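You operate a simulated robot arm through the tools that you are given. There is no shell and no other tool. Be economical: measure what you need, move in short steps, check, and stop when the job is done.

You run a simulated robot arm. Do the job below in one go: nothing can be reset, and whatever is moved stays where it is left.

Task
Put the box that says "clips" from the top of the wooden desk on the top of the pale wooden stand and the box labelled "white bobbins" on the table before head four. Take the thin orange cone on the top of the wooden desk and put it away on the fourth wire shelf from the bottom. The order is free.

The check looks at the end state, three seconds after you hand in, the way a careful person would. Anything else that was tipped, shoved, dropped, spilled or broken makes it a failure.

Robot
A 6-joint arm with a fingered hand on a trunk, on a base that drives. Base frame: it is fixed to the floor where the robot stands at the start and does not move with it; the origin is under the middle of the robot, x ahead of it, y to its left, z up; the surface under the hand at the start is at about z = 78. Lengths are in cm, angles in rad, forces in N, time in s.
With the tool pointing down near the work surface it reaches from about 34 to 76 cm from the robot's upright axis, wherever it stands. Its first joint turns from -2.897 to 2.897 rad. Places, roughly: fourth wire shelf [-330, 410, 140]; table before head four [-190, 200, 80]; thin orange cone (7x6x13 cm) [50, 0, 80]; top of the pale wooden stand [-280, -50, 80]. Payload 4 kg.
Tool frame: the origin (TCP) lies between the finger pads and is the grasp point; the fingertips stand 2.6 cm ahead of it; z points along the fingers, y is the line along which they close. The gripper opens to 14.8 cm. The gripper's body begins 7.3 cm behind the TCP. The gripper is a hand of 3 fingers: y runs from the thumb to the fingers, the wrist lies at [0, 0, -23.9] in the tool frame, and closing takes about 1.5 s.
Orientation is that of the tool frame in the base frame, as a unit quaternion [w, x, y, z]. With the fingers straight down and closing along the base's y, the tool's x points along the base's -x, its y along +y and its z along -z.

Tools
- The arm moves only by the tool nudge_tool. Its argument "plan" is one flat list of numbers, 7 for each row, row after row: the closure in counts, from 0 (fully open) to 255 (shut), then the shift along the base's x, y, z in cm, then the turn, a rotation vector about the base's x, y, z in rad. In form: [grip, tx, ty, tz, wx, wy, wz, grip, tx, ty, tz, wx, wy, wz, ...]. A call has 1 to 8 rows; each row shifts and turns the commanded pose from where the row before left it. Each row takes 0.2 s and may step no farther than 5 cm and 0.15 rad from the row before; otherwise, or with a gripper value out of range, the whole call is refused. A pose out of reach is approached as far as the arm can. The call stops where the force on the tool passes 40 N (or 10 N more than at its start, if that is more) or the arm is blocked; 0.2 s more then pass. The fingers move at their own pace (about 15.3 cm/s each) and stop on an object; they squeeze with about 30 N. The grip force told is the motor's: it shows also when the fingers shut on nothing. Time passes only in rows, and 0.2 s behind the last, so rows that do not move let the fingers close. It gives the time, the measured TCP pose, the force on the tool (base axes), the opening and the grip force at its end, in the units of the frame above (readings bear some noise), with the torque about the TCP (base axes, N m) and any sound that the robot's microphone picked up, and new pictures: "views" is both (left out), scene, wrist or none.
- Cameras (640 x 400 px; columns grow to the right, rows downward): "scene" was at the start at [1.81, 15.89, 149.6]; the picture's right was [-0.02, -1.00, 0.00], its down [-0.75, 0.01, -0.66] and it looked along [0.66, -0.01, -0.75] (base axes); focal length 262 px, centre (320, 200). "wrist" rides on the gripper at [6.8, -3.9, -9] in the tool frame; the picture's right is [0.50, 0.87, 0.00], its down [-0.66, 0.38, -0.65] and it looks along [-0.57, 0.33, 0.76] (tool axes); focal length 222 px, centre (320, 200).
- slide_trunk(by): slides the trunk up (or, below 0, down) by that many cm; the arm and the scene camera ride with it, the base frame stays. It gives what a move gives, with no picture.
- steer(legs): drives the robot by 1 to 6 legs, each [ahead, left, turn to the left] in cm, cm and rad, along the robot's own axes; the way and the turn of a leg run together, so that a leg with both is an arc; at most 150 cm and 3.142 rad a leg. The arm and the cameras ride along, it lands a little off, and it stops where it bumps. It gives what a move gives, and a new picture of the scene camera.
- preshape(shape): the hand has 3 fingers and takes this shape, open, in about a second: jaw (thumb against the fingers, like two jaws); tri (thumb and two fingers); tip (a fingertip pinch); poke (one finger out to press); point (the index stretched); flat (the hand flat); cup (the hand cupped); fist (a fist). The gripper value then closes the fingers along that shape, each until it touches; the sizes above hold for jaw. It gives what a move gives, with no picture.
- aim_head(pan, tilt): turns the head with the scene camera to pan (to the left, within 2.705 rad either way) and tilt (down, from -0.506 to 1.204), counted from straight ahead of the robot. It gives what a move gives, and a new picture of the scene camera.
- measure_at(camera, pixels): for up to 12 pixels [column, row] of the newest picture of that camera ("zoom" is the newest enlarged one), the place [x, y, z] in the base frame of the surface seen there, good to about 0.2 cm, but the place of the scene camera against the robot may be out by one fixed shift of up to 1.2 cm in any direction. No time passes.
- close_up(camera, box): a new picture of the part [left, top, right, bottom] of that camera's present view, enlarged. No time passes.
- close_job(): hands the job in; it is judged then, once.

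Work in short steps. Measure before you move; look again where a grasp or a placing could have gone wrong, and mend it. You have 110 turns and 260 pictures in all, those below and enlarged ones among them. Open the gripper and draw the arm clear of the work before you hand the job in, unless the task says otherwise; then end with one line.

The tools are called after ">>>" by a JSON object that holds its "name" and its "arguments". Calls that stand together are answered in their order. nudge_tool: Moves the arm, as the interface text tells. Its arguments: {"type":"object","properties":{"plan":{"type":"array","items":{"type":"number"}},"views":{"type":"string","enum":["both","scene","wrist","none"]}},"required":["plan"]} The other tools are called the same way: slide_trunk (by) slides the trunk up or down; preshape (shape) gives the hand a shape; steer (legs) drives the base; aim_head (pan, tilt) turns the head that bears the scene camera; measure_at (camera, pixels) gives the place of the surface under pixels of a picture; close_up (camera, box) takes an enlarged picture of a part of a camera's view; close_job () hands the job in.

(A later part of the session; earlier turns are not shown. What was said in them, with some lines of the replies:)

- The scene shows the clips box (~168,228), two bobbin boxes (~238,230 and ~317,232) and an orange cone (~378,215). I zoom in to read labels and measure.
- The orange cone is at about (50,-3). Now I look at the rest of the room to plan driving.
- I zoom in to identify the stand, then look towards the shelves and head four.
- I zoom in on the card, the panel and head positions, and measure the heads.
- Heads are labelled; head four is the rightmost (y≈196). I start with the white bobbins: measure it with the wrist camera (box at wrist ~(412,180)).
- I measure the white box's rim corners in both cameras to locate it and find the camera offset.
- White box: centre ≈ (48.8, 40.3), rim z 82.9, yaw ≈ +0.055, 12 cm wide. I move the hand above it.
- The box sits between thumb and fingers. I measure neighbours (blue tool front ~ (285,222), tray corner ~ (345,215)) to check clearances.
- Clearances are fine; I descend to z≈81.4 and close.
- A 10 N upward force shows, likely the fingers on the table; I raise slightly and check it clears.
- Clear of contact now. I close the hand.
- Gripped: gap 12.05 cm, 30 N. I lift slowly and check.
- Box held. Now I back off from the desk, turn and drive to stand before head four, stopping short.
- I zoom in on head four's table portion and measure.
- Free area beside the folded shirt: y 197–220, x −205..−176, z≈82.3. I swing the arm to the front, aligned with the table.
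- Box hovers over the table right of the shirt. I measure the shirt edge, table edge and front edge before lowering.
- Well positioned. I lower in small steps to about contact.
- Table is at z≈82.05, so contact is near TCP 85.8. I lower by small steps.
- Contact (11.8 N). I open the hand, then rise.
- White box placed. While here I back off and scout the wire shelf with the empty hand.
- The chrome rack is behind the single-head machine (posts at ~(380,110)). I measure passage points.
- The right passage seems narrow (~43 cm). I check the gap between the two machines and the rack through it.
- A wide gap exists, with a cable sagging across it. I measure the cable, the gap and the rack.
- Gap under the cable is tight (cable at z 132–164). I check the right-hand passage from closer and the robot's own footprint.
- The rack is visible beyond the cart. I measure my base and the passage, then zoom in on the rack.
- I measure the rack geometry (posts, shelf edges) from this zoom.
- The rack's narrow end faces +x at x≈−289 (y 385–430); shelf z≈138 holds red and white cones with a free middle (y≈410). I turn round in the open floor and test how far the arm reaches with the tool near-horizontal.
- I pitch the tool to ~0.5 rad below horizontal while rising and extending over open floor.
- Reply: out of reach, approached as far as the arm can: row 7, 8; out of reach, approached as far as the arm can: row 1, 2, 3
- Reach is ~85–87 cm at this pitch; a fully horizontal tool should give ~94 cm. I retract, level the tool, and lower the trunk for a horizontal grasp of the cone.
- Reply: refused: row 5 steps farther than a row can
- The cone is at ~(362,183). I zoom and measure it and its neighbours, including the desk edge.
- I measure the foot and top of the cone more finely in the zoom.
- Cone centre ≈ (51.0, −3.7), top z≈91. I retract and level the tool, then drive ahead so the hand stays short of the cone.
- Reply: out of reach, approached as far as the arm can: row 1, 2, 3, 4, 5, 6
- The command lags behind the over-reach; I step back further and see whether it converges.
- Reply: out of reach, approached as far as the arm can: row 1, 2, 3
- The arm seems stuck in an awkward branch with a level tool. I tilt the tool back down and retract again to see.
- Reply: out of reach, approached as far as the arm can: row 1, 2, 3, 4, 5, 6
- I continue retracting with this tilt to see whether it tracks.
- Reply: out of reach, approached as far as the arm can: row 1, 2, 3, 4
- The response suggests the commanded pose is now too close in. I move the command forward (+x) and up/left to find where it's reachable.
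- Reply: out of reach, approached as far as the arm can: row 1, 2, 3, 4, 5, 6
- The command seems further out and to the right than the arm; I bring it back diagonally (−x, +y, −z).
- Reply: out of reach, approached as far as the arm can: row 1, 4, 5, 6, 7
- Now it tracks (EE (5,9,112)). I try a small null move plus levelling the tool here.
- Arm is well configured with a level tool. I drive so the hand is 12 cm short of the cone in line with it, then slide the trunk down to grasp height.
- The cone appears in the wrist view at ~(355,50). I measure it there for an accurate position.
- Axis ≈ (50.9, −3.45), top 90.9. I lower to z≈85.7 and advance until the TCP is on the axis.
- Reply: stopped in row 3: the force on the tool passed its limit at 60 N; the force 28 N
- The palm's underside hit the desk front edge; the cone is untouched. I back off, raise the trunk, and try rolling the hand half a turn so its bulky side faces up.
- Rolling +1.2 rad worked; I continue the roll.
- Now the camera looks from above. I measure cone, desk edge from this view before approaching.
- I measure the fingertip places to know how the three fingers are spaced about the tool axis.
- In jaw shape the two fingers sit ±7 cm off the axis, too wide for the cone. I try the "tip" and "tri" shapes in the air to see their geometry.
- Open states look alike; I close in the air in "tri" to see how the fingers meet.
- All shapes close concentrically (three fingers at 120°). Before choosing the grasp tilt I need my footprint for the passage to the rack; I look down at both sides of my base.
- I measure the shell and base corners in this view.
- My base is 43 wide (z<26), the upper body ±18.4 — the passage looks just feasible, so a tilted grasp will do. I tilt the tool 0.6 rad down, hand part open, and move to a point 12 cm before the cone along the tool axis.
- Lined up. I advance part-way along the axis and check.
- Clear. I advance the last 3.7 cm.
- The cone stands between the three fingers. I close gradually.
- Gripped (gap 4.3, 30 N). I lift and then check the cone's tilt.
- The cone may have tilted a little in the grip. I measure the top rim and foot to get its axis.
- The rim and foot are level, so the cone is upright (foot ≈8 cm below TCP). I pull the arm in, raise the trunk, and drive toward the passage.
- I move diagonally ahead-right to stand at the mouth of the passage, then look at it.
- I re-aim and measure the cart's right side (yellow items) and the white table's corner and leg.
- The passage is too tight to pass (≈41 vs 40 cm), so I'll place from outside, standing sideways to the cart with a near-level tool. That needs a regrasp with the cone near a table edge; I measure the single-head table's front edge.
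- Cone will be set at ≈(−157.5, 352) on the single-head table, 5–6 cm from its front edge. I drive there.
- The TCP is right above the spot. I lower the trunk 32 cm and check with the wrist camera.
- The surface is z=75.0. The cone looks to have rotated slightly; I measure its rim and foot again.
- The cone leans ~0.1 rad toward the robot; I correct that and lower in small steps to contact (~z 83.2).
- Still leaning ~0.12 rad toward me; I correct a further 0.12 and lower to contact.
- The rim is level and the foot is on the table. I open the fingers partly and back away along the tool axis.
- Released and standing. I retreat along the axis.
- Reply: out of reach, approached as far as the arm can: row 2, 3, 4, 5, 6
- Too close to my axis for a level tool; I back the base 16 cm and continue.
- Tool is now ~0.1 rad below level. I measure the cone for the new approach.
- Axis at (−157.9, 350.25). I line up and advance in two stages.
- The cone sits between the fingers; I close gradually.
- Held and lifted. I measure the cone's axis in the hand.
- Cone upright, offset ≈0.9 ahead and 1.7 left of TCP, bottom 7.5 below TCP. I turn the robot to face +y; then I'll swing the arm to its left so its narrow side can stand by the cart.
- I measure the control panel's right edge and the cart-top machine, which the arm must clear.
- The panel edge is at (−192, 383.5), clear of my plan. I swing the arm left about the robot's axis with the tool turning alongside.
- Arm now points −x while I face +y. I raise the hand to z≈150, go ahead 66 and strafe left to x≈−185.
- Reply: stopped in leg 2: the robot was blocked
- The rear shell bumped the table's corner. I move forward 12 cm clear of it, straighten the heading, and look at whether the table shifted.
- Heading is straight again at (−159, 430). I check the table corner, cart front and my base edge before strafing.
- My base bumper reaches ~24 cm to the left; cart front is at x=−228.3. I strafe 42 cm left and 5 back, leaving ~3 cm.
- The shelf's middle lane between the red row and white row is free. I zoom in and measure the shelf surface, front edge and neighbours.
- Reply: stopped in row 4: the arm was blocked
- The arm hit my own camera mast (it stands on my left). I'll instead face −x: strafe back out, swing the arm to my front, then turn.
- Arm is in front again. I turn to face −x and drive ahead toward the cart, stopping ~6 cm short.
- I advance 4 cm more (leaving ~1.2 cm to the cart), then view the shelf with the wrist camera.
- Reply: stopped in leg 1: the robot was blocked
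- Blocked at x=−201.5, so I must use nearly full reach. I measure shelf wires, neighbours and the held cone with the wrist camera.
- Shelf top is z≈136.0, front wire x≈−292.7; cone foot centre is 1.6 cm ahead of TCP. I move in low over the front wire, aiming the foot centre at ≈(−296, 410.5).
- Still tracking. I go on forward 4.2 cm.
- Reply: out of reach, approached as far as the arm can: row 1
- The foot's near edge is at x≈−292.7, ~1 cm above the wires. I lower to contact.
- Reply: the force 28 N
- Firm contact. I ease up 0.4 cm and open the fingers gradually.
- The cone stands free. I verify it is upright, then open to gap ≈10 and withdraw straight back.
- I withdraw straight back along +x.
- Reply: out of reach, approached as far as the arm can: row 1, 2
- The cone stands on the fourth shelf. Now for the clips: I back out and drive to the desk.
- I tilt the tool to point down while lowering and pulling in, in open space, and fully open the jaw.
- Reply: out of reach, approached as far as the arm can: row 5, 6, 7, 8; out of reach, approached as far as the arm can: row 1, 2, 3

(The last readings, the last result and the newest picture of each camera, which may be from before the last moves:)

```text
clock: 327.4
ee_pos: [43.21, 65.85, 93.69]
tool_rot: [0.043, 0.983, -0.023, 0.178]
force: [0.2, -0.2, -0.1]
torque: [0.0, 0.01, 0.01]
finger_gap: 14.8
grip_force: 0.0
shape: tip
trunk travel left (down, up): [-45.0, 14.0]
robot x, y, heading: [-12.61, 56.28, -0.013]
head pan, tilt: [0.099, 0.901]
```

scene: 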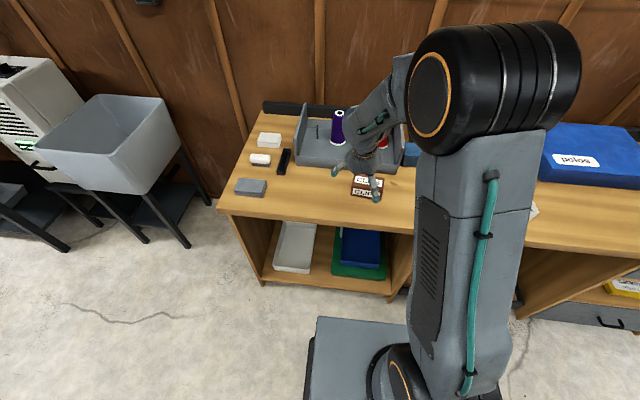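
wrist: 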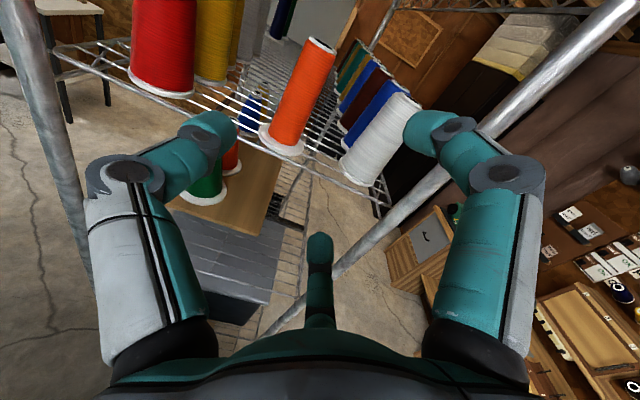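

The wrist won't point straight down with the flipped roll. I raise the trunk, unroll the hand by π, then point it down.

>>> {"name": "slide_trunk", "arguments": {"by": 14}}

>>> {"name": "nudge_tool", "arguments": {"plan": [0, -1, 0, 0, -0.0522, 0.014, 0.14, 0, -1, 0, 0, -0.0522, 0.014, 0.14, 0, 0, 0, 0, -0.0522, 0.014, 0.14, 0, 0, 0, 0, -0.0522, 0.014, 0.14, 0, 0, 0, 0, -0.0522, 0.014, 0.14, 0, 0, 0, 0, -0.0522, 0.014, 0.14, 0, 0, 0, 0, -0.0522, 0.014, 0.14, 0, 0, 0, 0, -0.0522, 0.014, 0.14], "views": "none"}}

>>> {"name": "nudge_tool", "arguments": {"plan": [0, 0, 0, 0, -0.0522, 0.014, 0.14, 0, 0, 0, 0, -0.0522, 0.014, 0.14, 0, 0, 0, 0, -0.0522, 0.014, 0.14, 0, 0, 0, 0, -0.0522, 0.014, 0.14, 0, 0, 0, 0, -0.0522, 0.014, 0.14, 0, 0, 0, 0, -0.0522, 0.014, 0.14, 0, 0, 0, 0, -0.0522, 0.014, 0.14, 0, 0, 0, 0, -0.0522, 0.014, 0.14], "views": "none"}}

>>> {"name": "nudge_tool", "arguments": {"plan": [0, 0, 0, 0, -0.0522, 0.014, 0.14, 0, 0, 0, 0, -0.0522, 0.014, 0.14, 0, 0, 0, 0, -0.0522, 0.014, 0.14, 0, 0, 0, 0, -0.0522, 0.014, 0.14, 0, 0, 0, 0, -0.0522, 0.014, 0.14], "views": "wrist"}}

```text
clock: 329.0
ee_pos: [43.25, 65.67, 107.65]
tool_rot: [0.042, 0.983, -0.022, 0.179]
force: [0.1, 0.8, 0.3]
torque: [0.02, -0.02, 0.02]
finger_gap: 14.79
grip_force: 0.1
shape: tip
trunk travel left (down, up): [-59.0, 0.0]
robot x, y, heading: [-12.48, 56.21, -0.01]
head pan, tilt: [0.099, 0.901]
```

```text
clock: 330.8
ee_pos: [41.2, 65.82, 107.72]
tool_rot: [0.135, 0.823, 0.538, 0.122]
force: [0.6, 0.4, -0.3]
torque: [-0.02, -0.02, -0.01]
finger_gap: 14.79
grip_force: 0.1
shape: tip
trunk travel left (down, up): [-59.0, 0.0]
robot x, y, heading: [-12.98, 56.55, -0.012]
head pan, tilt: [0.099, 0.901]
```

```text
clock: 332.6
ee_pos: [40.48, 66.6, 106.94]
tool_rot: [0.188, 0.378, 0.906, 0.02]
force: [0.4, -0.6, -0.2]
torque: [0.01, 0.0, -0.03]
finger_gap: 14.82
grip_force: 0.1
shape: tip
out of reach, approached as far as the arm can: row 8
trunk travel left (down, up): [-59.0, 0.0]
robot x, y, heading: [-12.81, 56.27, -0.008]
head pan, tilt: [0.099, 0.901]
```

```text
clock: 333.8
ee_pos: [35.16, 68.21, 99.18]
tool_rot: [0.18, 0.017, 0.983, -0.044]
force: [-0.6, 0.1, 0.5]
torque: [0.0, 0.0, 0.04]
finger_gap: 14.76
grip_force: 0.0
shape: tip
out of reach, approached as far as the arm can: row 1, 2, 3, 4, 5
trunk travel left (down, up): [-59.0, 0.0]
robot x, y, heading: [-12.45, 56.42, -0.009]
head pan, tilt: [0.099, 0.901]
```

wrist: 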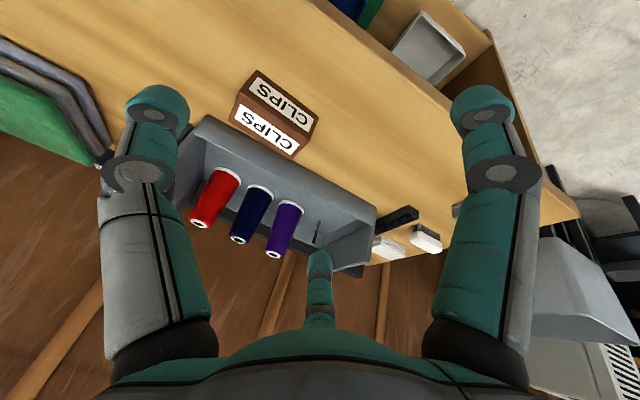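

Unrolled. I point the tool straight down and shift forward above the clips box.

>>> {"name": "nudge_tool", "arguments": {"plan": [0, 3.6, -1, 0, 0.033, 0.12, 0, 0, 3.6, -1, 0, 0.033, 0.12, 0, 0, 3.6, -1, 0, 0.033, 0.12, 0, 0, 3, -1, 0, 0, 0, 0, 0, 0, 0, 0, 0, 0, 0], "views": "wrist"}}

```text
clock: 335.0
ee_pos: [41.33, 70.81, 96.36]
tool_rot: [0.144, 0.003, 0.986, 0.081]
force: [0.5, -0.2, -0.6]
torque: [-0.02, -0.03, -0.03]
finger_gap: 14.8
grip_force: 0.1
shape: tip
out of reach, approached as far as the arm can: row 1, 2, 3, 4
trunk travel left (down, up): [-59.0, 0.0]
robot x, y, heading: [-12.66, 56.12, -0.005]
head pan, tilt: [0.099, 0.901]
```

wrist: 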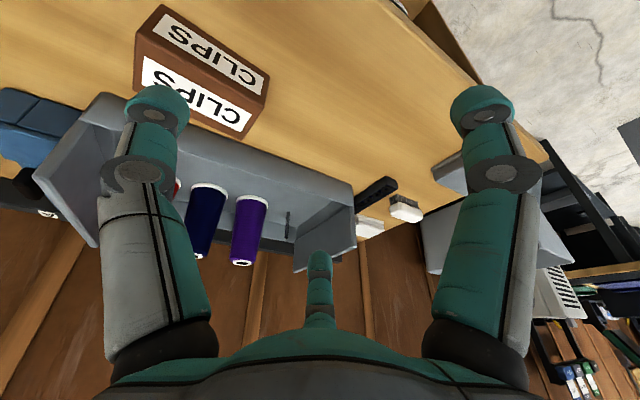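

Still limited here; I back the base 14 cm to work at a larger radius, and raise while straightening the tool.

>>> {"name": "steer", "arguments": {"legs": [[-14, 0, 0]]}}

>>> {"name": "nudge_tool", "arguments": {"plan": [0, 3, -1.5, 3, 0, 0, 0, 0, 3, -1.5, 3, 0, 0, 0, 0, 3, -1.5, 2, 0, 0, 0, 0, 3, -1.5, 2, 0, 0, 0, 0, 3, -1.5, 0, 0, 0, 0, 0, 0, 0, 0, 0, 0, 0], "views": "wrist"}}

```text
clock: 336.4
ee_pos: [27.26, 70.97, 96.34]
tool_rot: [0.143, 0.003, 0.986, 0.082]
force: [0.6, -0.1, -0.6]
torque: [-0.02, -0.03, 0.03]
finger_gap: 14.78
grip_force: 0.0
shape: tip
trunk travel left (down, up): [-59.0, 0.0]
robot x, y, heading: [-26.77, 56.53, -0.009]
head pan, tilt: [0.099, 0.901]
```

scene: 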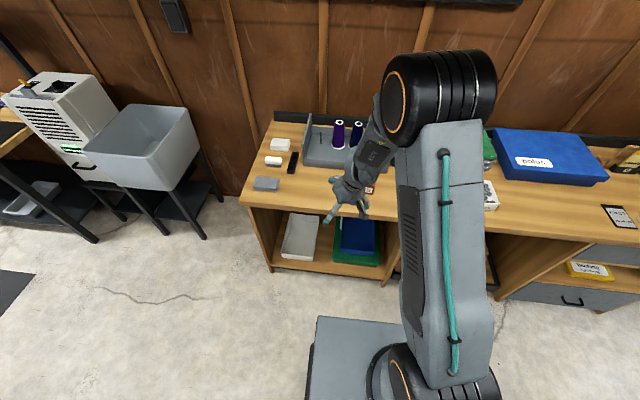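

```text
clock: 337.8
ee_pos: [42.38, 63.17, 106.38]
tool_rot: [0.143, 0.003, 0.986, 0.082]
force: [0.4, 1.0, -0.5]
torque: [0.01, 0.0, -0.02]
finger_gap: 14.81
grip_force: 0.1
shape: tip
trunk travel left (down, up): [-59.0, 0.0]
robot x, y, heading: [-26.76, 56.52, -0.012]
head pan, tilt: [0.099, 0.901]
```

wrist: 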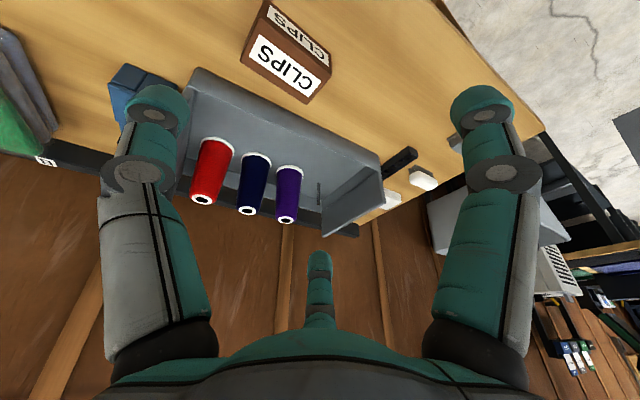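

Reachable now. I straighten the tool to vertical.

>>> {"name": "nudge_tool", "arguments": {"plan": [0, 1.5, 0, 0, -0.057, 0.097, 0, 0, 1.5, 0, 0, -0.057, 0.097, 0, 0, 1, 0, 0, -0.057, 0.097, 0, 0, 0, 0, 0, 0, 0, 0], "views": "wrist"}}

>>> {"name": "measure_at", "arguments": {"camera": "scene", "pixels": [[368, 190], [200, 300]]}}

```text
clock: 338.8
ee_pos: [46.39, 63.48, 106.39]
tool_rot: [-0.002, 0.002, 1.0, -0.005]
force: [-0.1, 0.2, -0.1]
torque: [-0.01, -0.03, 0.0]
finger_gap: 14.79
grip_force: 0.1
shape: tip
trunk travel left (down, up): [-59.0, 0.0]
robot x, y, heading: [-26.6, 56.81, -0.011]
head pan, tilt: [0.099, 0.901]
```

wrist: 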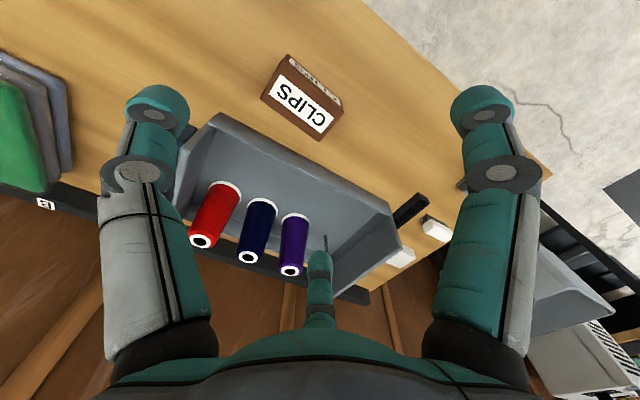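

```text
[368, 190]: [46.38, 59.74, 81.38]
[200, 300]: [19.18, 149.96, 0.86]
```

Tool is vertical. I measure the clips box's top-face corners in the wrist view.

>>> {"name": "close_up", "arguments": {"camera": "wrist", "box": [240, 40, 360, 150]}}

>>> {"name": "measure_at", "arguments": {"camera": "zoom", "pixels": [[180, 120], [390, 255], [340, 345], [130, 205], [260, 235], [175, 60], [400, 215], [280, 190], [230, 275], [100, 300]]}}

```text
3.64 times, centred on (300, 95) of wrist
```

zoom: 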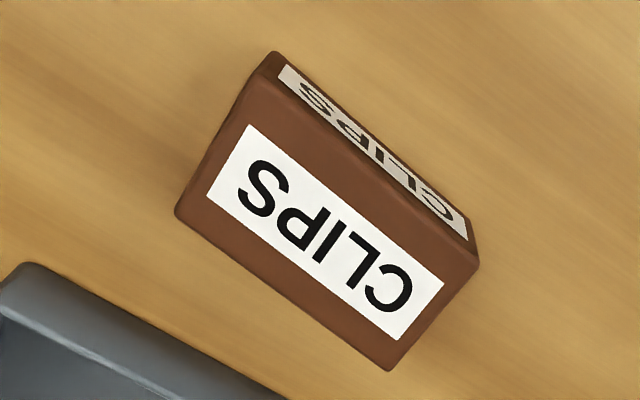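

```text
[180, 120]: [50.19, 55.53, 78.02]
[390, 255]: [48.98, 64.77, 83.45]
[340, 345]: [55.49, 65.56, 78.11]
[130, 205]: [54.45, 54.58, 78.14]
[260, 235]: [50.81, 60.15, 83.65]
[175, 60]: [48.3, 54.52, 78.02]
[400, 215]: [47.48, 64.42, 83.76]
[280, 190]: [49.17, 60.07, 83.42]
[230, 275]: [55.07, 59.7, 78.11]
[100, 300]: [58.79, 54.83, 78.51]
```

>>> {"name": "measure_at", "arguments": {"camera": "zoom", "pixels": [[262, 88], [466, 262], [388, 360], [186, 208], [326, 222], [280, 285], [360, 170], [170, 340], [60, 285], [270, 395]]}}

```text
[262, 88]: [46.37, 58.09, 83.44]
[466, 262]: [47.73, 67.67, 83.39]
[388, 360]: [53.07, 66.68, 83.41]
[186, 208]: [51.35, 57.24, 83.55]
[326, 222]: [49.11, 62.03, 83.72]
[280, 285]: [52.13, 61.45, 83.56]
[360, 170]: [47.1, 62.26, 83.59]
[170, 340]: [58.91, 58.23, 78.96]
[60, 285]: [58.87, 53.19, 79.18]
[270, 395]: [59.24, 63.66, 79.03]
```

Box: centre (49.6, 62.4), ~10×5.3 cm, long side nearly along y (yaw −0.135), top 83.5. I drive 9 cm closer and turn the hand −1.706 rad so thumb and fingers close across the short side (thumb on my side).

>>> {"name": "steer", "arguments": {"legs": [[9, 0, 0]]}}

>>> {"name": "nudge_tool", "arguments": {"plan": [0, -1, 0, 0, 0, 0, -0.1422, 0, -1, 0, 0, 0, 0, -0.1422, 0, -1, 0, 0, 0, 0, -0.1422, 0, -1, 0, 0, 0, 0, -0.1422, 0, -1, 0, 0, 0, 0, -0.1422, 0, 0, 0, 0, 0, 0, -0.1422, 0, 0, 0, 0, 0, 0, -0.1422], "views": "none"}}

>>> {"name": "nudge_tool", "arguments": {"plan": [0, 0, 0, -2, 0, 0, -0.1422, 0, 0, 0, -2, 0, 0, -0.1422, 0, 0, 0, -2, 0, 0, -0.1422, 0, 0, 0, -2, 0, 0, -0.1422, 0, 0, 0, -2, 0, 0, -0.1422], "views": "wrist"}}

```text
clock: 339.9
ee_pos: [55.5, 63.44, 106.4]
tool_rot: [-0.001, 0.003, 1.0, -0.004]
force: [0.3, -0.6, 0.9]
torque: [0.0, 0.03, -0.01]
finger_gap: 14.79
grip_force: 0.1
shape: tip
trunk travel left (down, up): [-59.0, 0.0]
robot x, y, heading: [-17.44, 56.65, -0.01]
head pan, tilt: [0.099, 0.901]
```

scene: 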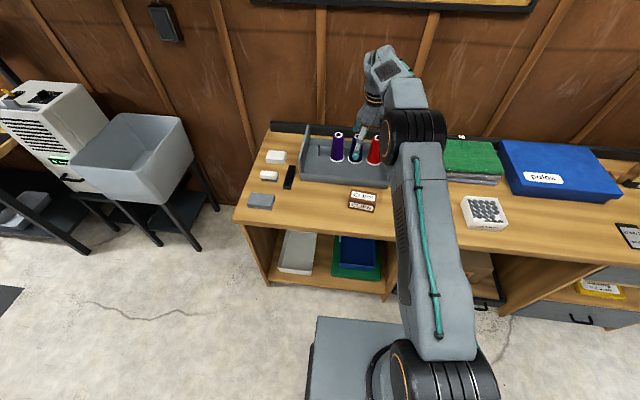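

```text
clock: 341.5
ee_pos: [50.38, 63.44, 106.38]
tool_rot: [-0.004, 0.48, 0.877, -0.003]
force: [0.0, -0.2, 0.7]
torque: [-0.01, 0.01, 0.01]
finger_gap: 14.79
grip_force: 0.1
shape: tip
trunk travel left (down, up): [-59.0, 0.0]
robot x, y, heading: [-17.42, 56.52, -0.006]
head pan, tilt: [0.099, 0.901]
```

```text
clock: 342.7
ee_pos: [50.43, 63.41, 96.23]
tool_rot: [-0.005, 0.756, 0.654, -0.002]
force: [0.6, -0.8, 0.4]
torque: [0.0, -0.02, -0.03]
finger_gap: 14.76
grip_force: 0.0
shape: tip
trunk travel left (down, up): [-59.0, 0.0]
robot x, y, heading: [-17.78, 56.59, -0.009]
head pan, tilt: [0.099, 0.901]
```

wrist: 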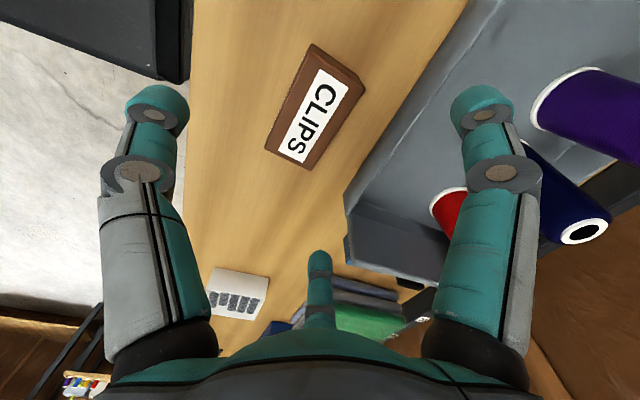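

Aligned with the box. I part-close to gap 12, shift −1.1 in y and descend to z≈86, then check.

>>> {"name": "nudge_tool", "arguments": {"plan": [48, 0, -1.1, 0, 0, 0, 0, 48, 0, 0, -3.4, 0, 0, 0, 48, 0, 0, -3.4, 0, 0, 0, 48, 0, 0, -3, 0, 0, 0], "views": "wrist"}}

```text
clock: 343.7
ee_pos: [50.45, 62.48, 86.46]
tool_rot: [-0.004, 0.755, 0.656, -0.001]
force: [0.3, -0.3, -0.2]
torque: [0.02, -0.01, -0.01]
finger_gap: 12.02
grip_force: 0.0
shape: tip
trunk travel left (down, up): [-59.0, 0.0]
robot x, y, heading: [-17.48, 56.56, -0.005]
head pan, tilt: [0.099, 0.901]
```

wrist: 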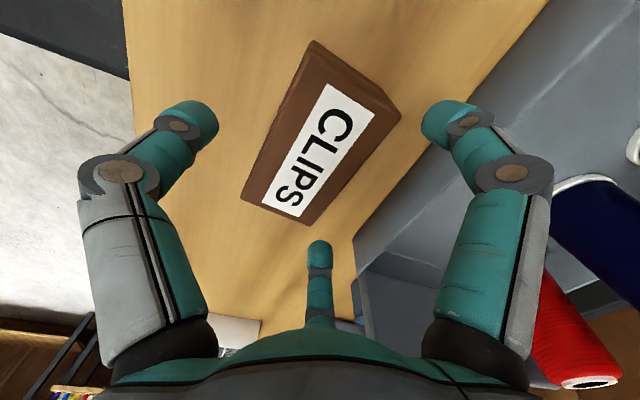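

Good clearance; I descend to z≈82.4 and close.

>>> {"name": "nudge_tool", "arguments": {"plan": [48, 0, 0, -2, 0, 0, 0, 48, 0, 0, -2, 0, 0, 0, 90, 0, 0, 0, 0, 0, 0, 130, 0, 0, 0, 0, 0, 0, 160, 0, 0, 0, 0, 0, 0, 255, 0, 0, 0, 0, 0, 0, 255, 0, 0, 0, 0, 0, 0, 255, 0, 0, 0, 0, 0, 0], "views": "wrist"}}

```text
clock: 345.5
ee_pos: [50.5, 62.25, 82.62]
tool_rot: [-0.004, 0.755, 0.656, -0.001]
force: [0.1, -0.5, -0.4]
torque: [0.0, 0.01, -0.01]
finger_gap: 5.94
grip_force: 30.9
shape: tip
trunk travel left (down, up): [-59.0, 0.0]
robot x, y, heading: [-17.23, 56.34, -0.011]
head pan, tilt: [0.099, 0.901]
```

wrist: 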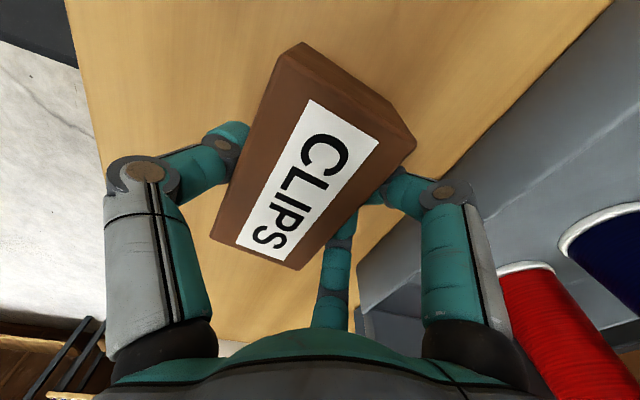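

Gripped (5.9 cm, 31 N). I lift, then back off and turn to look at the stand.

>>> {"name": "nudge_tool", "arguments": {"plan": [255, 0, 0, 1.5, 0, 0, 0, 255, 0, 0, 3, 0, 0, 0, 255, 0, 0, 4.5, 0, 0, 0, 255, 0, 0, 4.5, 0, 0, 0, 255, 0, 0, 4.5, 0, 0, 0], "views": "wrist"}}

>>> {"name": "steer", "arguments": {"legs": [[-65, 0, 0], [0, 0, 1.57], [0, 0, 1.57], [0, 95, 0]]}}

>>> {"name": "aim_head", "arguments": {"pan": 0.25, "tilt": 0.5}}

```text
clock: 346.7
ee_pos: [50.51, 62.46, 100.51]
tool_rot: [-0.004, 0.754, 0.657, -0.002]
force: [0.1, 0.1, -1.1]
torque: [0.06, -0.01, 0.0]
finger_gap: 5.91
grip_force: 29.5
shape: tip
trunk travel left (down, up): [-59.0, 0.0]
robot x, y, heading: [-17.7, 56.37, -0.01]
head pan, tilt: [0.099, 0.901]
```

wrist: 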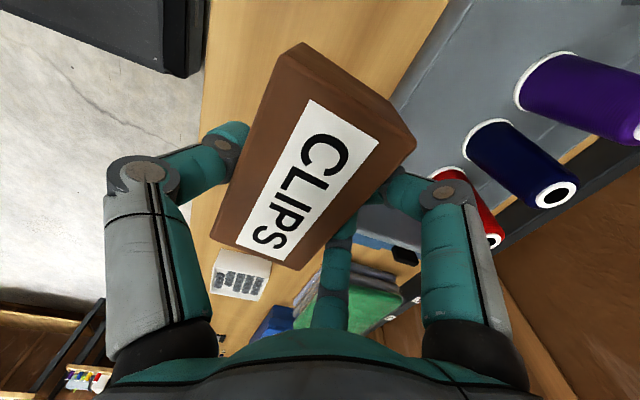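

```text
clock: 362.5
ee_pos: [-149.1, -44.59, 100.43]
tool_rot: [0.001, -0.663, 0.749, -0.004]
force: [0.8, 0.1, -1.0]
torque: [0.0, -0.02, 0.01]
finger_gap: 5.84
grip_force: 29.9
shape: tip
trunk travel left (down, up): [-59.0, 0.0]
robot x, y, heading: [-81.63, -37.64, -3.131]
head pan, tilt: [0.099, 0.901]
```

scene: 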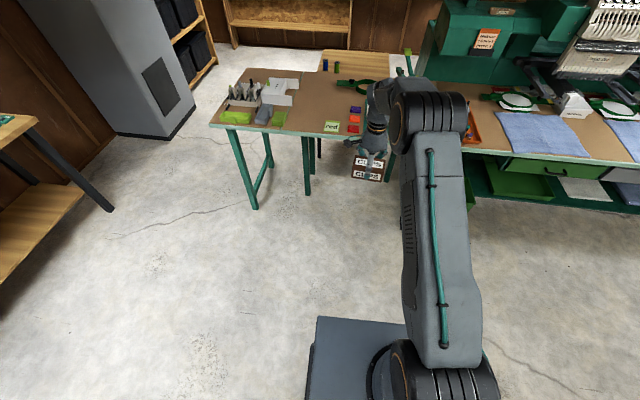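

```text
clock: 363.4
ee_pos: [-149.27, -44.59, 100.47]
tool_rot: [0.001, -0.663, 0.748, -0.005]
force: [0.6, 0.1, -0.5]
torque: [0.0, 0.01, 0.01]
finger_gap: 5.82
grip_force: 29.9
shape: tip
trunk travel left (down, up): [-59.0, 0.0]
robot x, y, heading: [-81.25, -37.13, -3.129]
head pan, tilt: [0.25, 0.499]
5 turns are left
```

scene: 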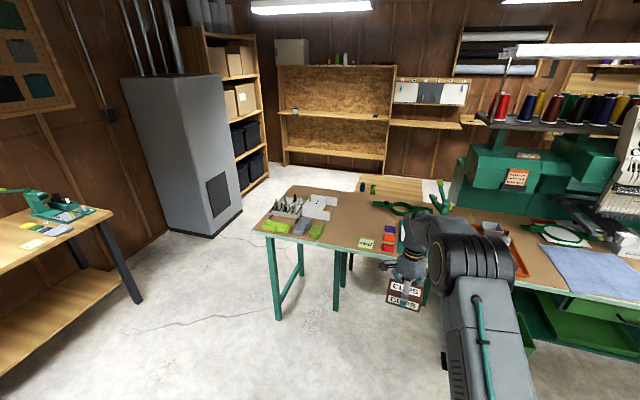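

Only five turns remain, so I measure the stand, tables and free floor together now (stand top at ~(395,187) behind the teal table).

>>> {"name": "measure_at", "arguments": {"camera": "scene", "pixels": [[362, 180], [420, 183], [385, 190], [360, 190], [292, 187], [254, 228], [335, 198], [425, 215], [410, 240], [213, 236], [240, 210], [285, 165]]}}

>>> {"name": "measure_at", "arguments": {"camera": "scene", "pixels": [[250, 250], [230, 225], [270, 175], [270, 318], [337, 308], [345, 285], [140, 302], [340, 183], [405, 195], [440, 190], [372, 186], [320, 170]]}}

>>> {"name": "close_up", "arguments": {"camera": "scene", "box": [220, 140, 480, 320]}}

```text
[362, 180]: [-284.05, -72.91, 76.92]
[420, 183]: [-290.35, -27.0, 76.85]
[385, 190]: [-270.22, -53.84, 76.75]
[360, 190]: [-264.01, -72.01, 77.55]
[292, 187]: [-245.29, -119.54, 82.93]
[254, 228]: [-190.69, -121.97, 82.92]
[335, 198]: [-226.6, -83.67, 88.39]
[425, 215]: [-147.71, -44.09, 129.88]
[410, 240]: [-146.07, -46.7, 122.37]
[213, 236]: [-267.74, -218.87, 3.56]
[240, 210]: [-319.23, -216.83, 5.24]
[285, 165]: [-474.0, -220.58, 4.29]
```

```text
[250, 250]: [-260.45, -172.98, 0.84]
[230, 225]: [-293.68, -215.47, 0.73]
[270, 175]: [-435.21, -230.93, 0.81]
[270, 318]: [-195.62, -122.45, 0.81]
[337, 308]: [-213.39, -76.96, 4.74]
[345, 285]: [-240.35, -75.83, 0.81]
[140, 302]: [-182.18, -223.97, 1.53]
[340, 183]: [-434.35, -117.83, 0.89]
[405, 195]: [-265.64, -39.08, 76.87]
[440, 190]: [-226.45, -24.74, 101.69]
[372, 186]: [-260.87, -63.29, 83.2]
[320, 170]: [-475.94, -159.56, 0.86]
```

```text
2.22 times, centred on (350, 230) of scene
4 turns are left
```

zoom: 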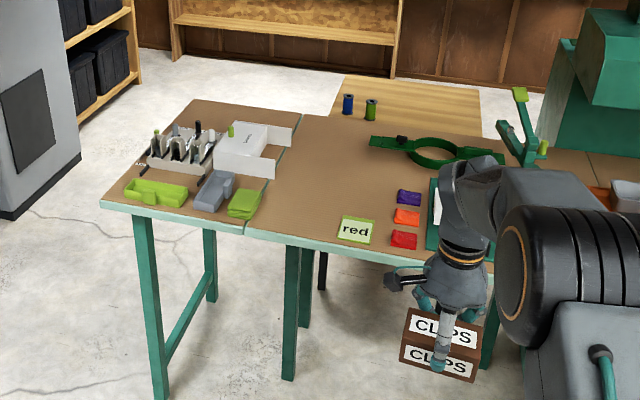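

Stand top: z≈76.1, x −265…−300, y −73…−25, reachable from behind the table's left end where the floor is free. I drive round: strafe left, ahead past the table end, turn right, and approach.

>>> {"name": "steer", "arguments": {"legs": [[0, 135, -0.011], [107, 0, 0], [107, 0, 0], [0, 0, -1.57], [46, 0, 0]]}}

>>> {"name": "aim_head", "arguments": {"pan": -0.15, "tilt": 0.75}}

>>> {"name": "nudge_tool", "arguments": {"plan": [255, 0, 0, 0, 0, 0, 0], "views": "wrist"}}

>>> {"name": "measure_at", "arguments": {"camera": "scene", "pixels": [[320, 120], [280, 120], [360, 120], [400, 120], [320, 160], [360, 160], [400, 160], [280, 160], [320, 200], [360, 200], [400, 200], [440, 140]]}}

>>> {"name": "measure_at", "arguments": {"camera": "wrist", "pixels": [[320, 30], [450, 40], [560, 60], [200, 40], [80, 60], [600, 200], [60, 200], [400, 100], [520, 120], [500, 20], [120, 20], [620, 320]]}}

```text
clock: 386.5
ee_pos: [-303.66, -59.55, 100.54]
tool_rot: [-0.002, 0.057, 0.998, -0.004]
force: [-0.9, 0.2, -2.1]
torque: [0.03, -0.01, 0.03]
finger_gap: 5.75
grip_force: 29.7
shape: tip
trunk travel left (down, up): [-59.0, 0.0]
robot x, y, heading: [-295.73, -127.49, 1.585]
head pan, tilt: [0.25, 0.499]
```

scene: 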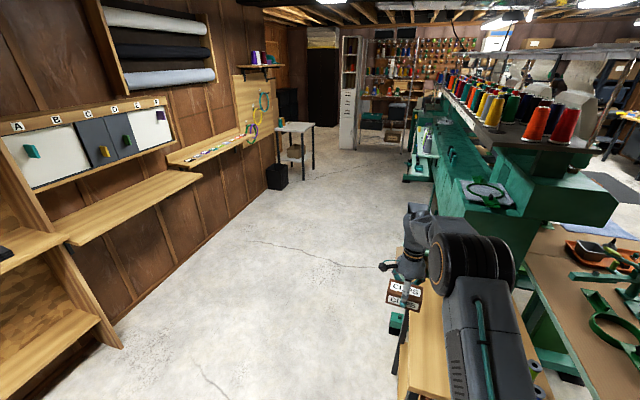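

```text
clock: 387.4
ee_pos: [-303.68, -59.55, 100.49]
tool_rot: [-0.003, 0.057, 0.998, -0.004]
force: [-0.2, 0.5, -0.6]
torque: [-0.03, 0.02, 0.02]
finger_gap: 5.74
grip_force: 30.0
shape: tip
trunk travel left (down, up): [-59.0, 0.0]
robot x, y, heading: [-296.04, -127.47, 1.584]
head pan, tilt: [-0.15, 0.75]
```

scene: 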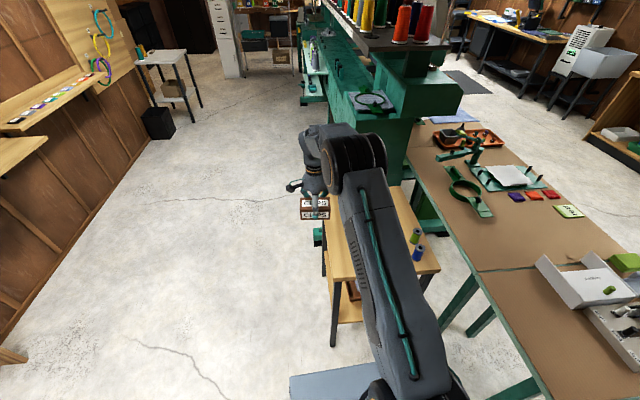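

```text
clock: 387.8
ee_pos: [-303.56, -59.61, 100.43]
tool_rot: [-0.002, 0.058, 0.998, -0.003]
force: [0.4, 0.5, -1.6]
torque: [0.04, -0.03, -0.03]
finger_gap: 5.74
grip_force: 30.0
shape: tip
trunk travel left (down, up): [-59.0, 0.0]
robot x, y, heading: [-295.63, -127.11, 1.582]
head pan, tilt: [-0.15, 0.75]
```

wrist: 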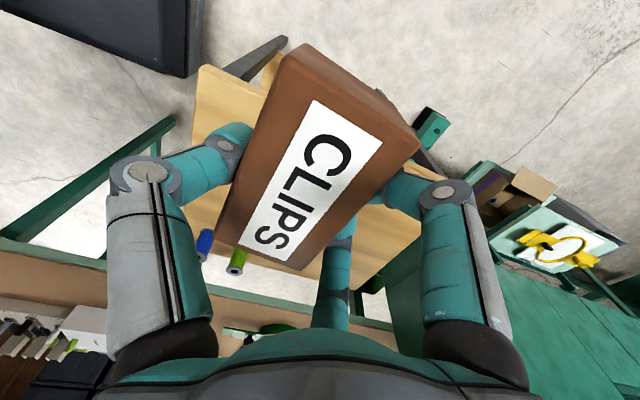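

```text
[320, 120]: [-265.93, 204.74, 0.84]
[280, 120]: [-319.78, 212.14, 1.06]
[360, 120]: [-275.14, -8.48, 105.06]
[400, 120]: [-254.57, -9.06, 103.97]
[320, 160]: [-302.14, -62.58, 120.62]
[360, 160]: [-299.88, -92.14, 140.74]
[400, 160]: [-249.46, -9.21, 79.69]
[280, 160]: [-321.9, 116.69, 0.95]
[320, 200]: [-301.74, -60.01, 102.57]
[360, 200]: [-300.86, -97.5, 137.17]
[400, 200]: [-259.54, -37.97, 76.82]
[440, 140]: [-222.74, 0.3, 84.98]
```

```text
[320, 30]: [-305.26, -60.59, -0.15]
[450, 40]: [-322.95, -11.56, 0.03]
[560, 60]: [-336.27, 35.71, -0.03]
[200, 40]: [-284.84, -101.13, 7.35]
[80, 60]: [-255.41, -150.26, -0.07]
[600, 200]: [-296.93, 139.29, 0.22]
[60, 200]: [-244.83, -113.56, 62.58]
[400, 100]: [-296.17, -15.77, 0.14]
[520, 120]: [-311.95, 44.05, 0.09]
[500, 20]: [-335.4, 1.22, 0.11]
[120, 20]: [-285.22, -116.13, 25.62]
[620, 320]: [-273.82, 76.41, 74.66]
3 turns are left
```

The stand is right ahead to my right; the spools sit at x≈−261. I drive 14 cm ahead, move the box over ≈(−279, −46), lower to z≈85, and measure around it.

>>> {"name": "steer", "arguments": {"legs": [[14, 0, 0]]}}

>>> {"name": "nudge_tool", "arguments": {"plan": [255, 4.12, -0.05, 0, 0, 0, 0, 255, 4.12, -0.05, 0, 0, 0, 0, 255, 4.12, -0.05, 0, 0, 0, 0, 255, 4.12, -0.05, 0, 0, 0, 0, 255, 4.12, -0.05, 0, 0, 0, 0, 255, 4.12, -0.05, 0, 0, 0, 0, 255, 0, 0, -4, 0, 0, 0, 255, 0, 0, -4, 0, 0, 0], "views": "wrist"}}

>>> {"name": "nudge_tool", "arguments": {"plan": [255, 0, 0, -4, 0, 0, 0, 255, 0, 0, -3, 0, 0, 0], "views": "both"}}

>>> {"name": "measure_at", "arguments": {"camera": "wrist", "pixels": [[240, 60], [200, 90], [420, 60], [400, 240], [430, 120], [180, 130], [340, 30], [260, 20], [480, 60], [150, 60], [380, 280], [220, 280]]}}

>>> {"name": "measure_at", "arguments": {"camera": "scene", "pixels": [[330, 230], [340, 250], [350, 270], [360, 290], [390, 220], [400, 240], [420, 270], [400, 200], [330, 200], [320, 240], [440, 280], [380, 280]]}}

```text
clock: 389.1
ee_pos: [-304.29, -45.71, 100.47]
tool_rot: [-0.002, 0.057, 0.998, -0.004]
force: [0.1, 0.6, -1.1]
torque: [-0.02, 0.01, 0.02]
finger_gap: 5.75
grip_force: 30.4
shape: tip
trunk travel left (down, up): [-59.0, 0.0]
robot x, y, heading: [-296.28, -114.06, 1.587]
head pan, tilt: [-0.15, 0.75]
```

scene: 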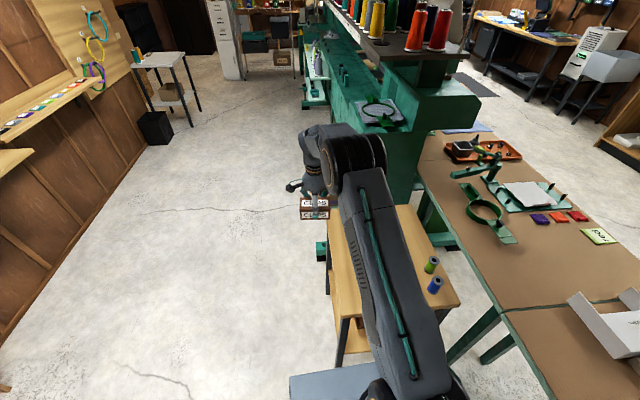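

```text
clock: 390.9
ee_pos: [-279.64, -46.1, 92.47]
tool_rot: [-0.002, 0.056, 0.998, -0.005]
force: [0.9, -0.3, -0.9]
torque: [0.02, -0.03, -0.01]
finger_gap: 5.71
grip_force: 30.4
shape: tip
trunk travel left (down, up): [-59.0, 0.0]
robot x, y, heading: [-296.19, -113.47, 1.589]
head pan, tilt: [-0.15, 0.75]
```

wrist: 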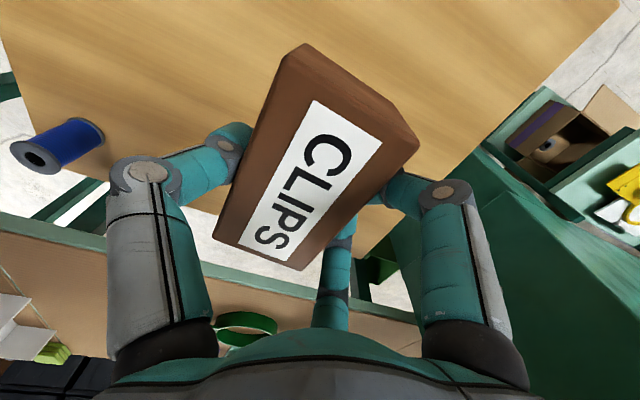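

```text
clock: 391.5
ee_pos: [-279.38, -46.2, 85.36]
tool_rot: [-0.002, 0.057, 0.998, -0.004]
force: [-0.2, -0.2, -0.7]
torque: [0.01, 0.02, -0.01]
finger_gap: 5.73
grip_force: 30.2
shape: tip
trunk travel left (down, up): [-59.0, 0.0]
robot x, y, heading: [-296.38, -114.06, 1.592]
head pan, tilt: [-0.15, 0.75]
```

scene: 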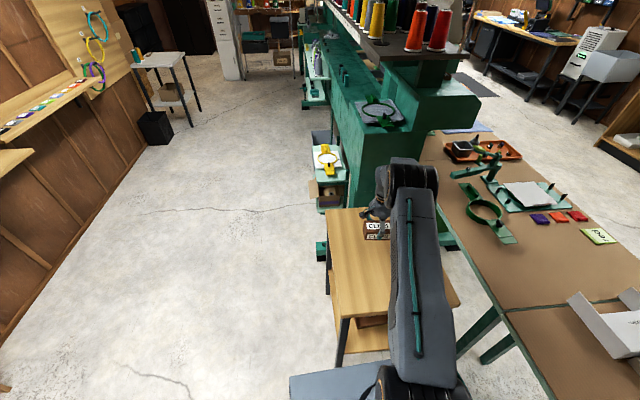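
wrist: 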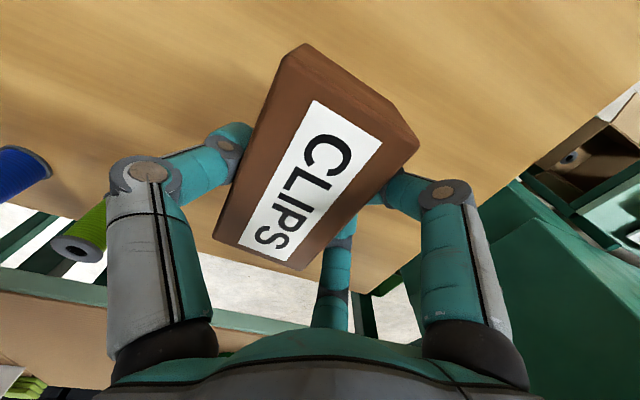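

```text
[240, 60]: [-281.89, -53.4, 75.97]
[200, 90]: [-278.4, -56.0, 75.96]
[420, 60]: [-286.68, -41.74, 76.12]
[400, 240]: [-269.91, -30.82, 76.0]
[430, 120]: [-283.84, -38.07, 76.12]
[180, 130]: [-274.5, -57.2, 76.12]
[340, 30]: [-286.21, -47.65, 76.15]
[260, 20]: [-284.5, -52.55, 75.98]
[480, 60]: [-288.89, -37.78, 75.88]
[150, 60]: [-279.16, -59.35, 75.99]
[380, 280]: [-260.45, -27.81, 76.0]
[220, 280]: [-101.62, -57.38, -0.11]
```

```text
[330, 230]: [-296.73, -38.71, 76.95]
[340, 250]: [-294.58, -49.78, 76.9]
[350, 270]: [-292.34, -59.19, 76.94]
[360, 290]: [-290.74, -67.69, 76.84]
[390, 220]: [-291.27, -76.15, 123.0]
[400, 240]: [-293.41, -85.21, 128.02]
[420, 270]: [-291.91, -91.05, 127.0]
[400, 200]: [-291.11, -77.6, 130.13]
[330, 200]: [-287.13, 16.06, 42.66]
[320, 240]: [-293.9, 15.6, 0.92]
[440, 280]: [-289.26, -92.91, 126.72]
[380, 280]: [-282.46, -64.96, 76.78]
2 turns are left
```

The stand surface is z≈76.03 all round and the box is well inside it. I lower to contact, release gradually, rise and back away.

>>> {"name": "nudge_tool", "arguments": {"plan": [255, 0, 0, -2.4, 0, 0, 0, 255, 0, 0, -1.6, 0, 0, 0, 255, 0, 0, -0.4, 0, 0, 0, 255, 0, 0, -0.3, 0, 0, 0, 255, 0, 0, -0.2, 0, 0, 0, 255, 0, 0, 0, 0, 0, 0], "views": "wrist"}}

>>> {"name": "nudge_tool", "arguments": {"plan": [180, 0, 0, 0, 0, 0, 0, 155, 0, 0, 0, 0, 0, 0, 130, 0, 0, 0, 0, 0, 0, 100, 0, 0, 0, 0, 0, 0, 60, 0, 0, 0, 0, 0, 0, 48, 0, 0, 0, 0, 0, 0, 48, 0, 0, 0, 0, 0, 0], "views": "wrist"}}

>>> {"name": "nudge_tool", "arguments": {"plan": [48, 0, 0, 1.5, 0, 0, 0, 48, 0, 0, 3, 0, 0, 0, 48, 0, 0, 4.5, 0, 0, 0, 48, 0, 0, 4.5, 0, 0, 0, 48, 0, 0, 4.5, 0, 0, 0, 0, 0, 0, 2, 0, 0, 0], "views": "both"}}

>>> {"name": "steer", "arguments": {"legs": [[-35, 0, 0]]}}

```text
clock: 392.9
ee_pos: [-279.45, -46.2, 80.63]
tool_rot: [-0.002, 0.057, 0.998, -0.004]
force: [-1.1, 0.1, 0.2]
torque: [-0.06, 0.01, 0.04]
finger_gap: 5.77
grip_force: 29.9
shape: tip
trunk travel left (down, up): [-59.0, 0.0]
robot x, y, heading: [-296.12, -114.0, 1.59]
head pan, tilt: [-0.15, 0.75]
```

wrist: 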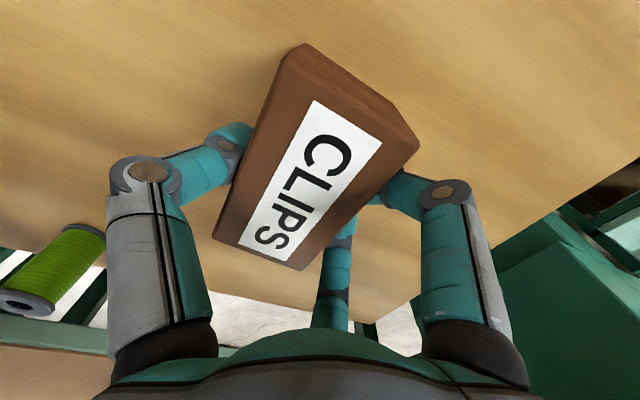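

```text
clock: 394.5
ee_pos: [-279.38, -46.19, 80.61]
tool_rot: [-0.002, 0.056, 0.998, -0.004]
force: [-0.6, -0.8, 0.6]
torque: [-0.02, -0.01, -0.02]
finger_gap: 11.97
grip_force: 0.0
shape: tip
trunk travel left (down, up): [-59.0, 0.0]
robot x, y, heading: [-295.9, -113.76, 1.584]
head pan, tilt: [-0.15, 0.75]
```

wrist: 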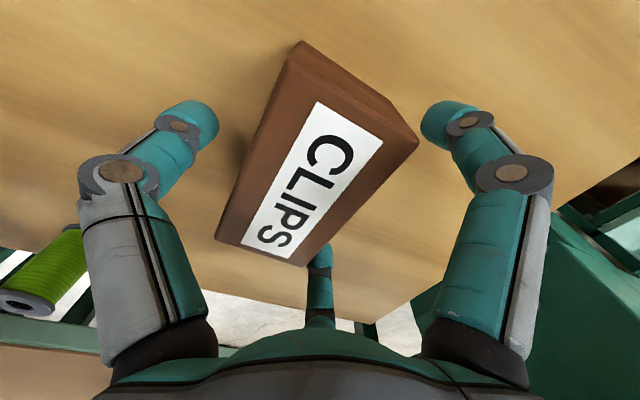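

```text
clock: 395.9
ee_pos: [-279.26, -46.3, 100.7]
tool_rot: [-0.002, 0.056, 0.998, -0.003]
force: [0.0, 0.1, 0.8]
torque: [0.03, -0.01, 0.01]
finger_gap: 14.77
grip_force: 0.1
shape: tip
trunk travel left (down, up): [-59.0, 0.0]
robot x, y, heading: [-296.18, -113.71, 1.589]
head pan, tilt: [-0.15, 0.75]
```

scene: 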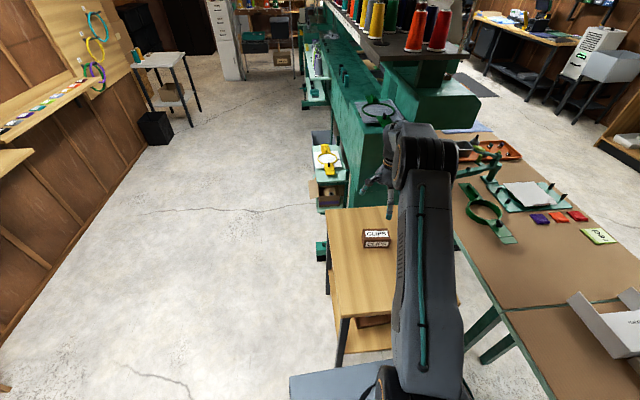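
wrist: 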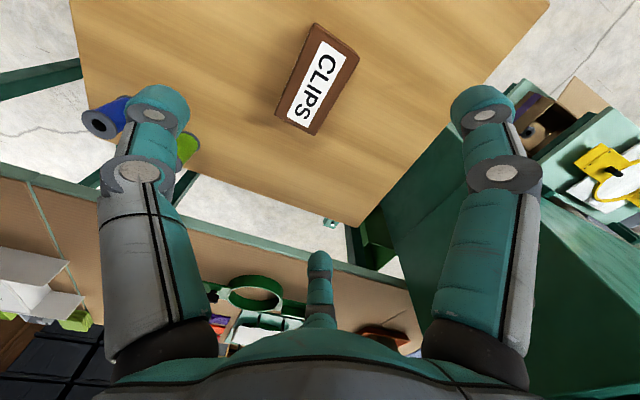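

```text
clock: 398.2
ee_pos: [-278.67, -80.76, 100.57]
tool_rot: [-0.002, 0.056, 0.998, -0.004]
force: [-0.1, 0.1, -0.4]
torque: [0.0, -0.04, -0.03]
finger_gap: 14.82
grip_force: 0.1
shape: tip
trunk travel left (down, up): [-59.0, 0.0]
robot x, y, heading: [-295.62, -148.24, 1.593]
head pan, tilt: [-0.15, 0.75]
1 turns are left
```

scene: 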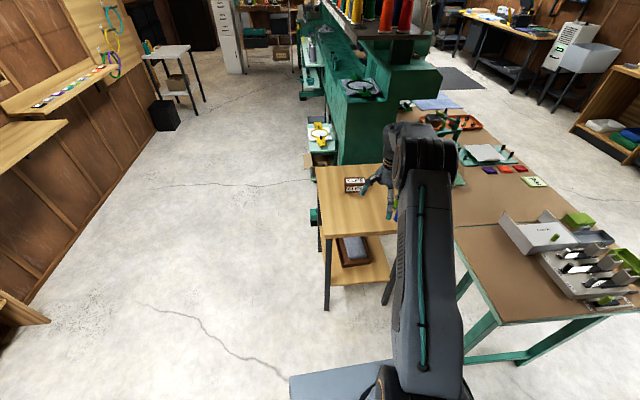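

The clips box sits on the stand, the hand is open and the arm is clear, so I hand the job in.

>>> {"name": "close_job", "arguments": {}}

```text
The job is handed in.
```

I handed the job in with all three items placed: the clips box on the pale wooden stand, the white bobbins on the table before head four, and the thin orange cone on the fourth wire shelf. The base bumped the corner of the single-head machine's table and was stopped near the small cart; the table corner still measured in place, but I did not re-measure the cart. The cone stands right at the shelf's front edge, with its foot about level with the front wire.
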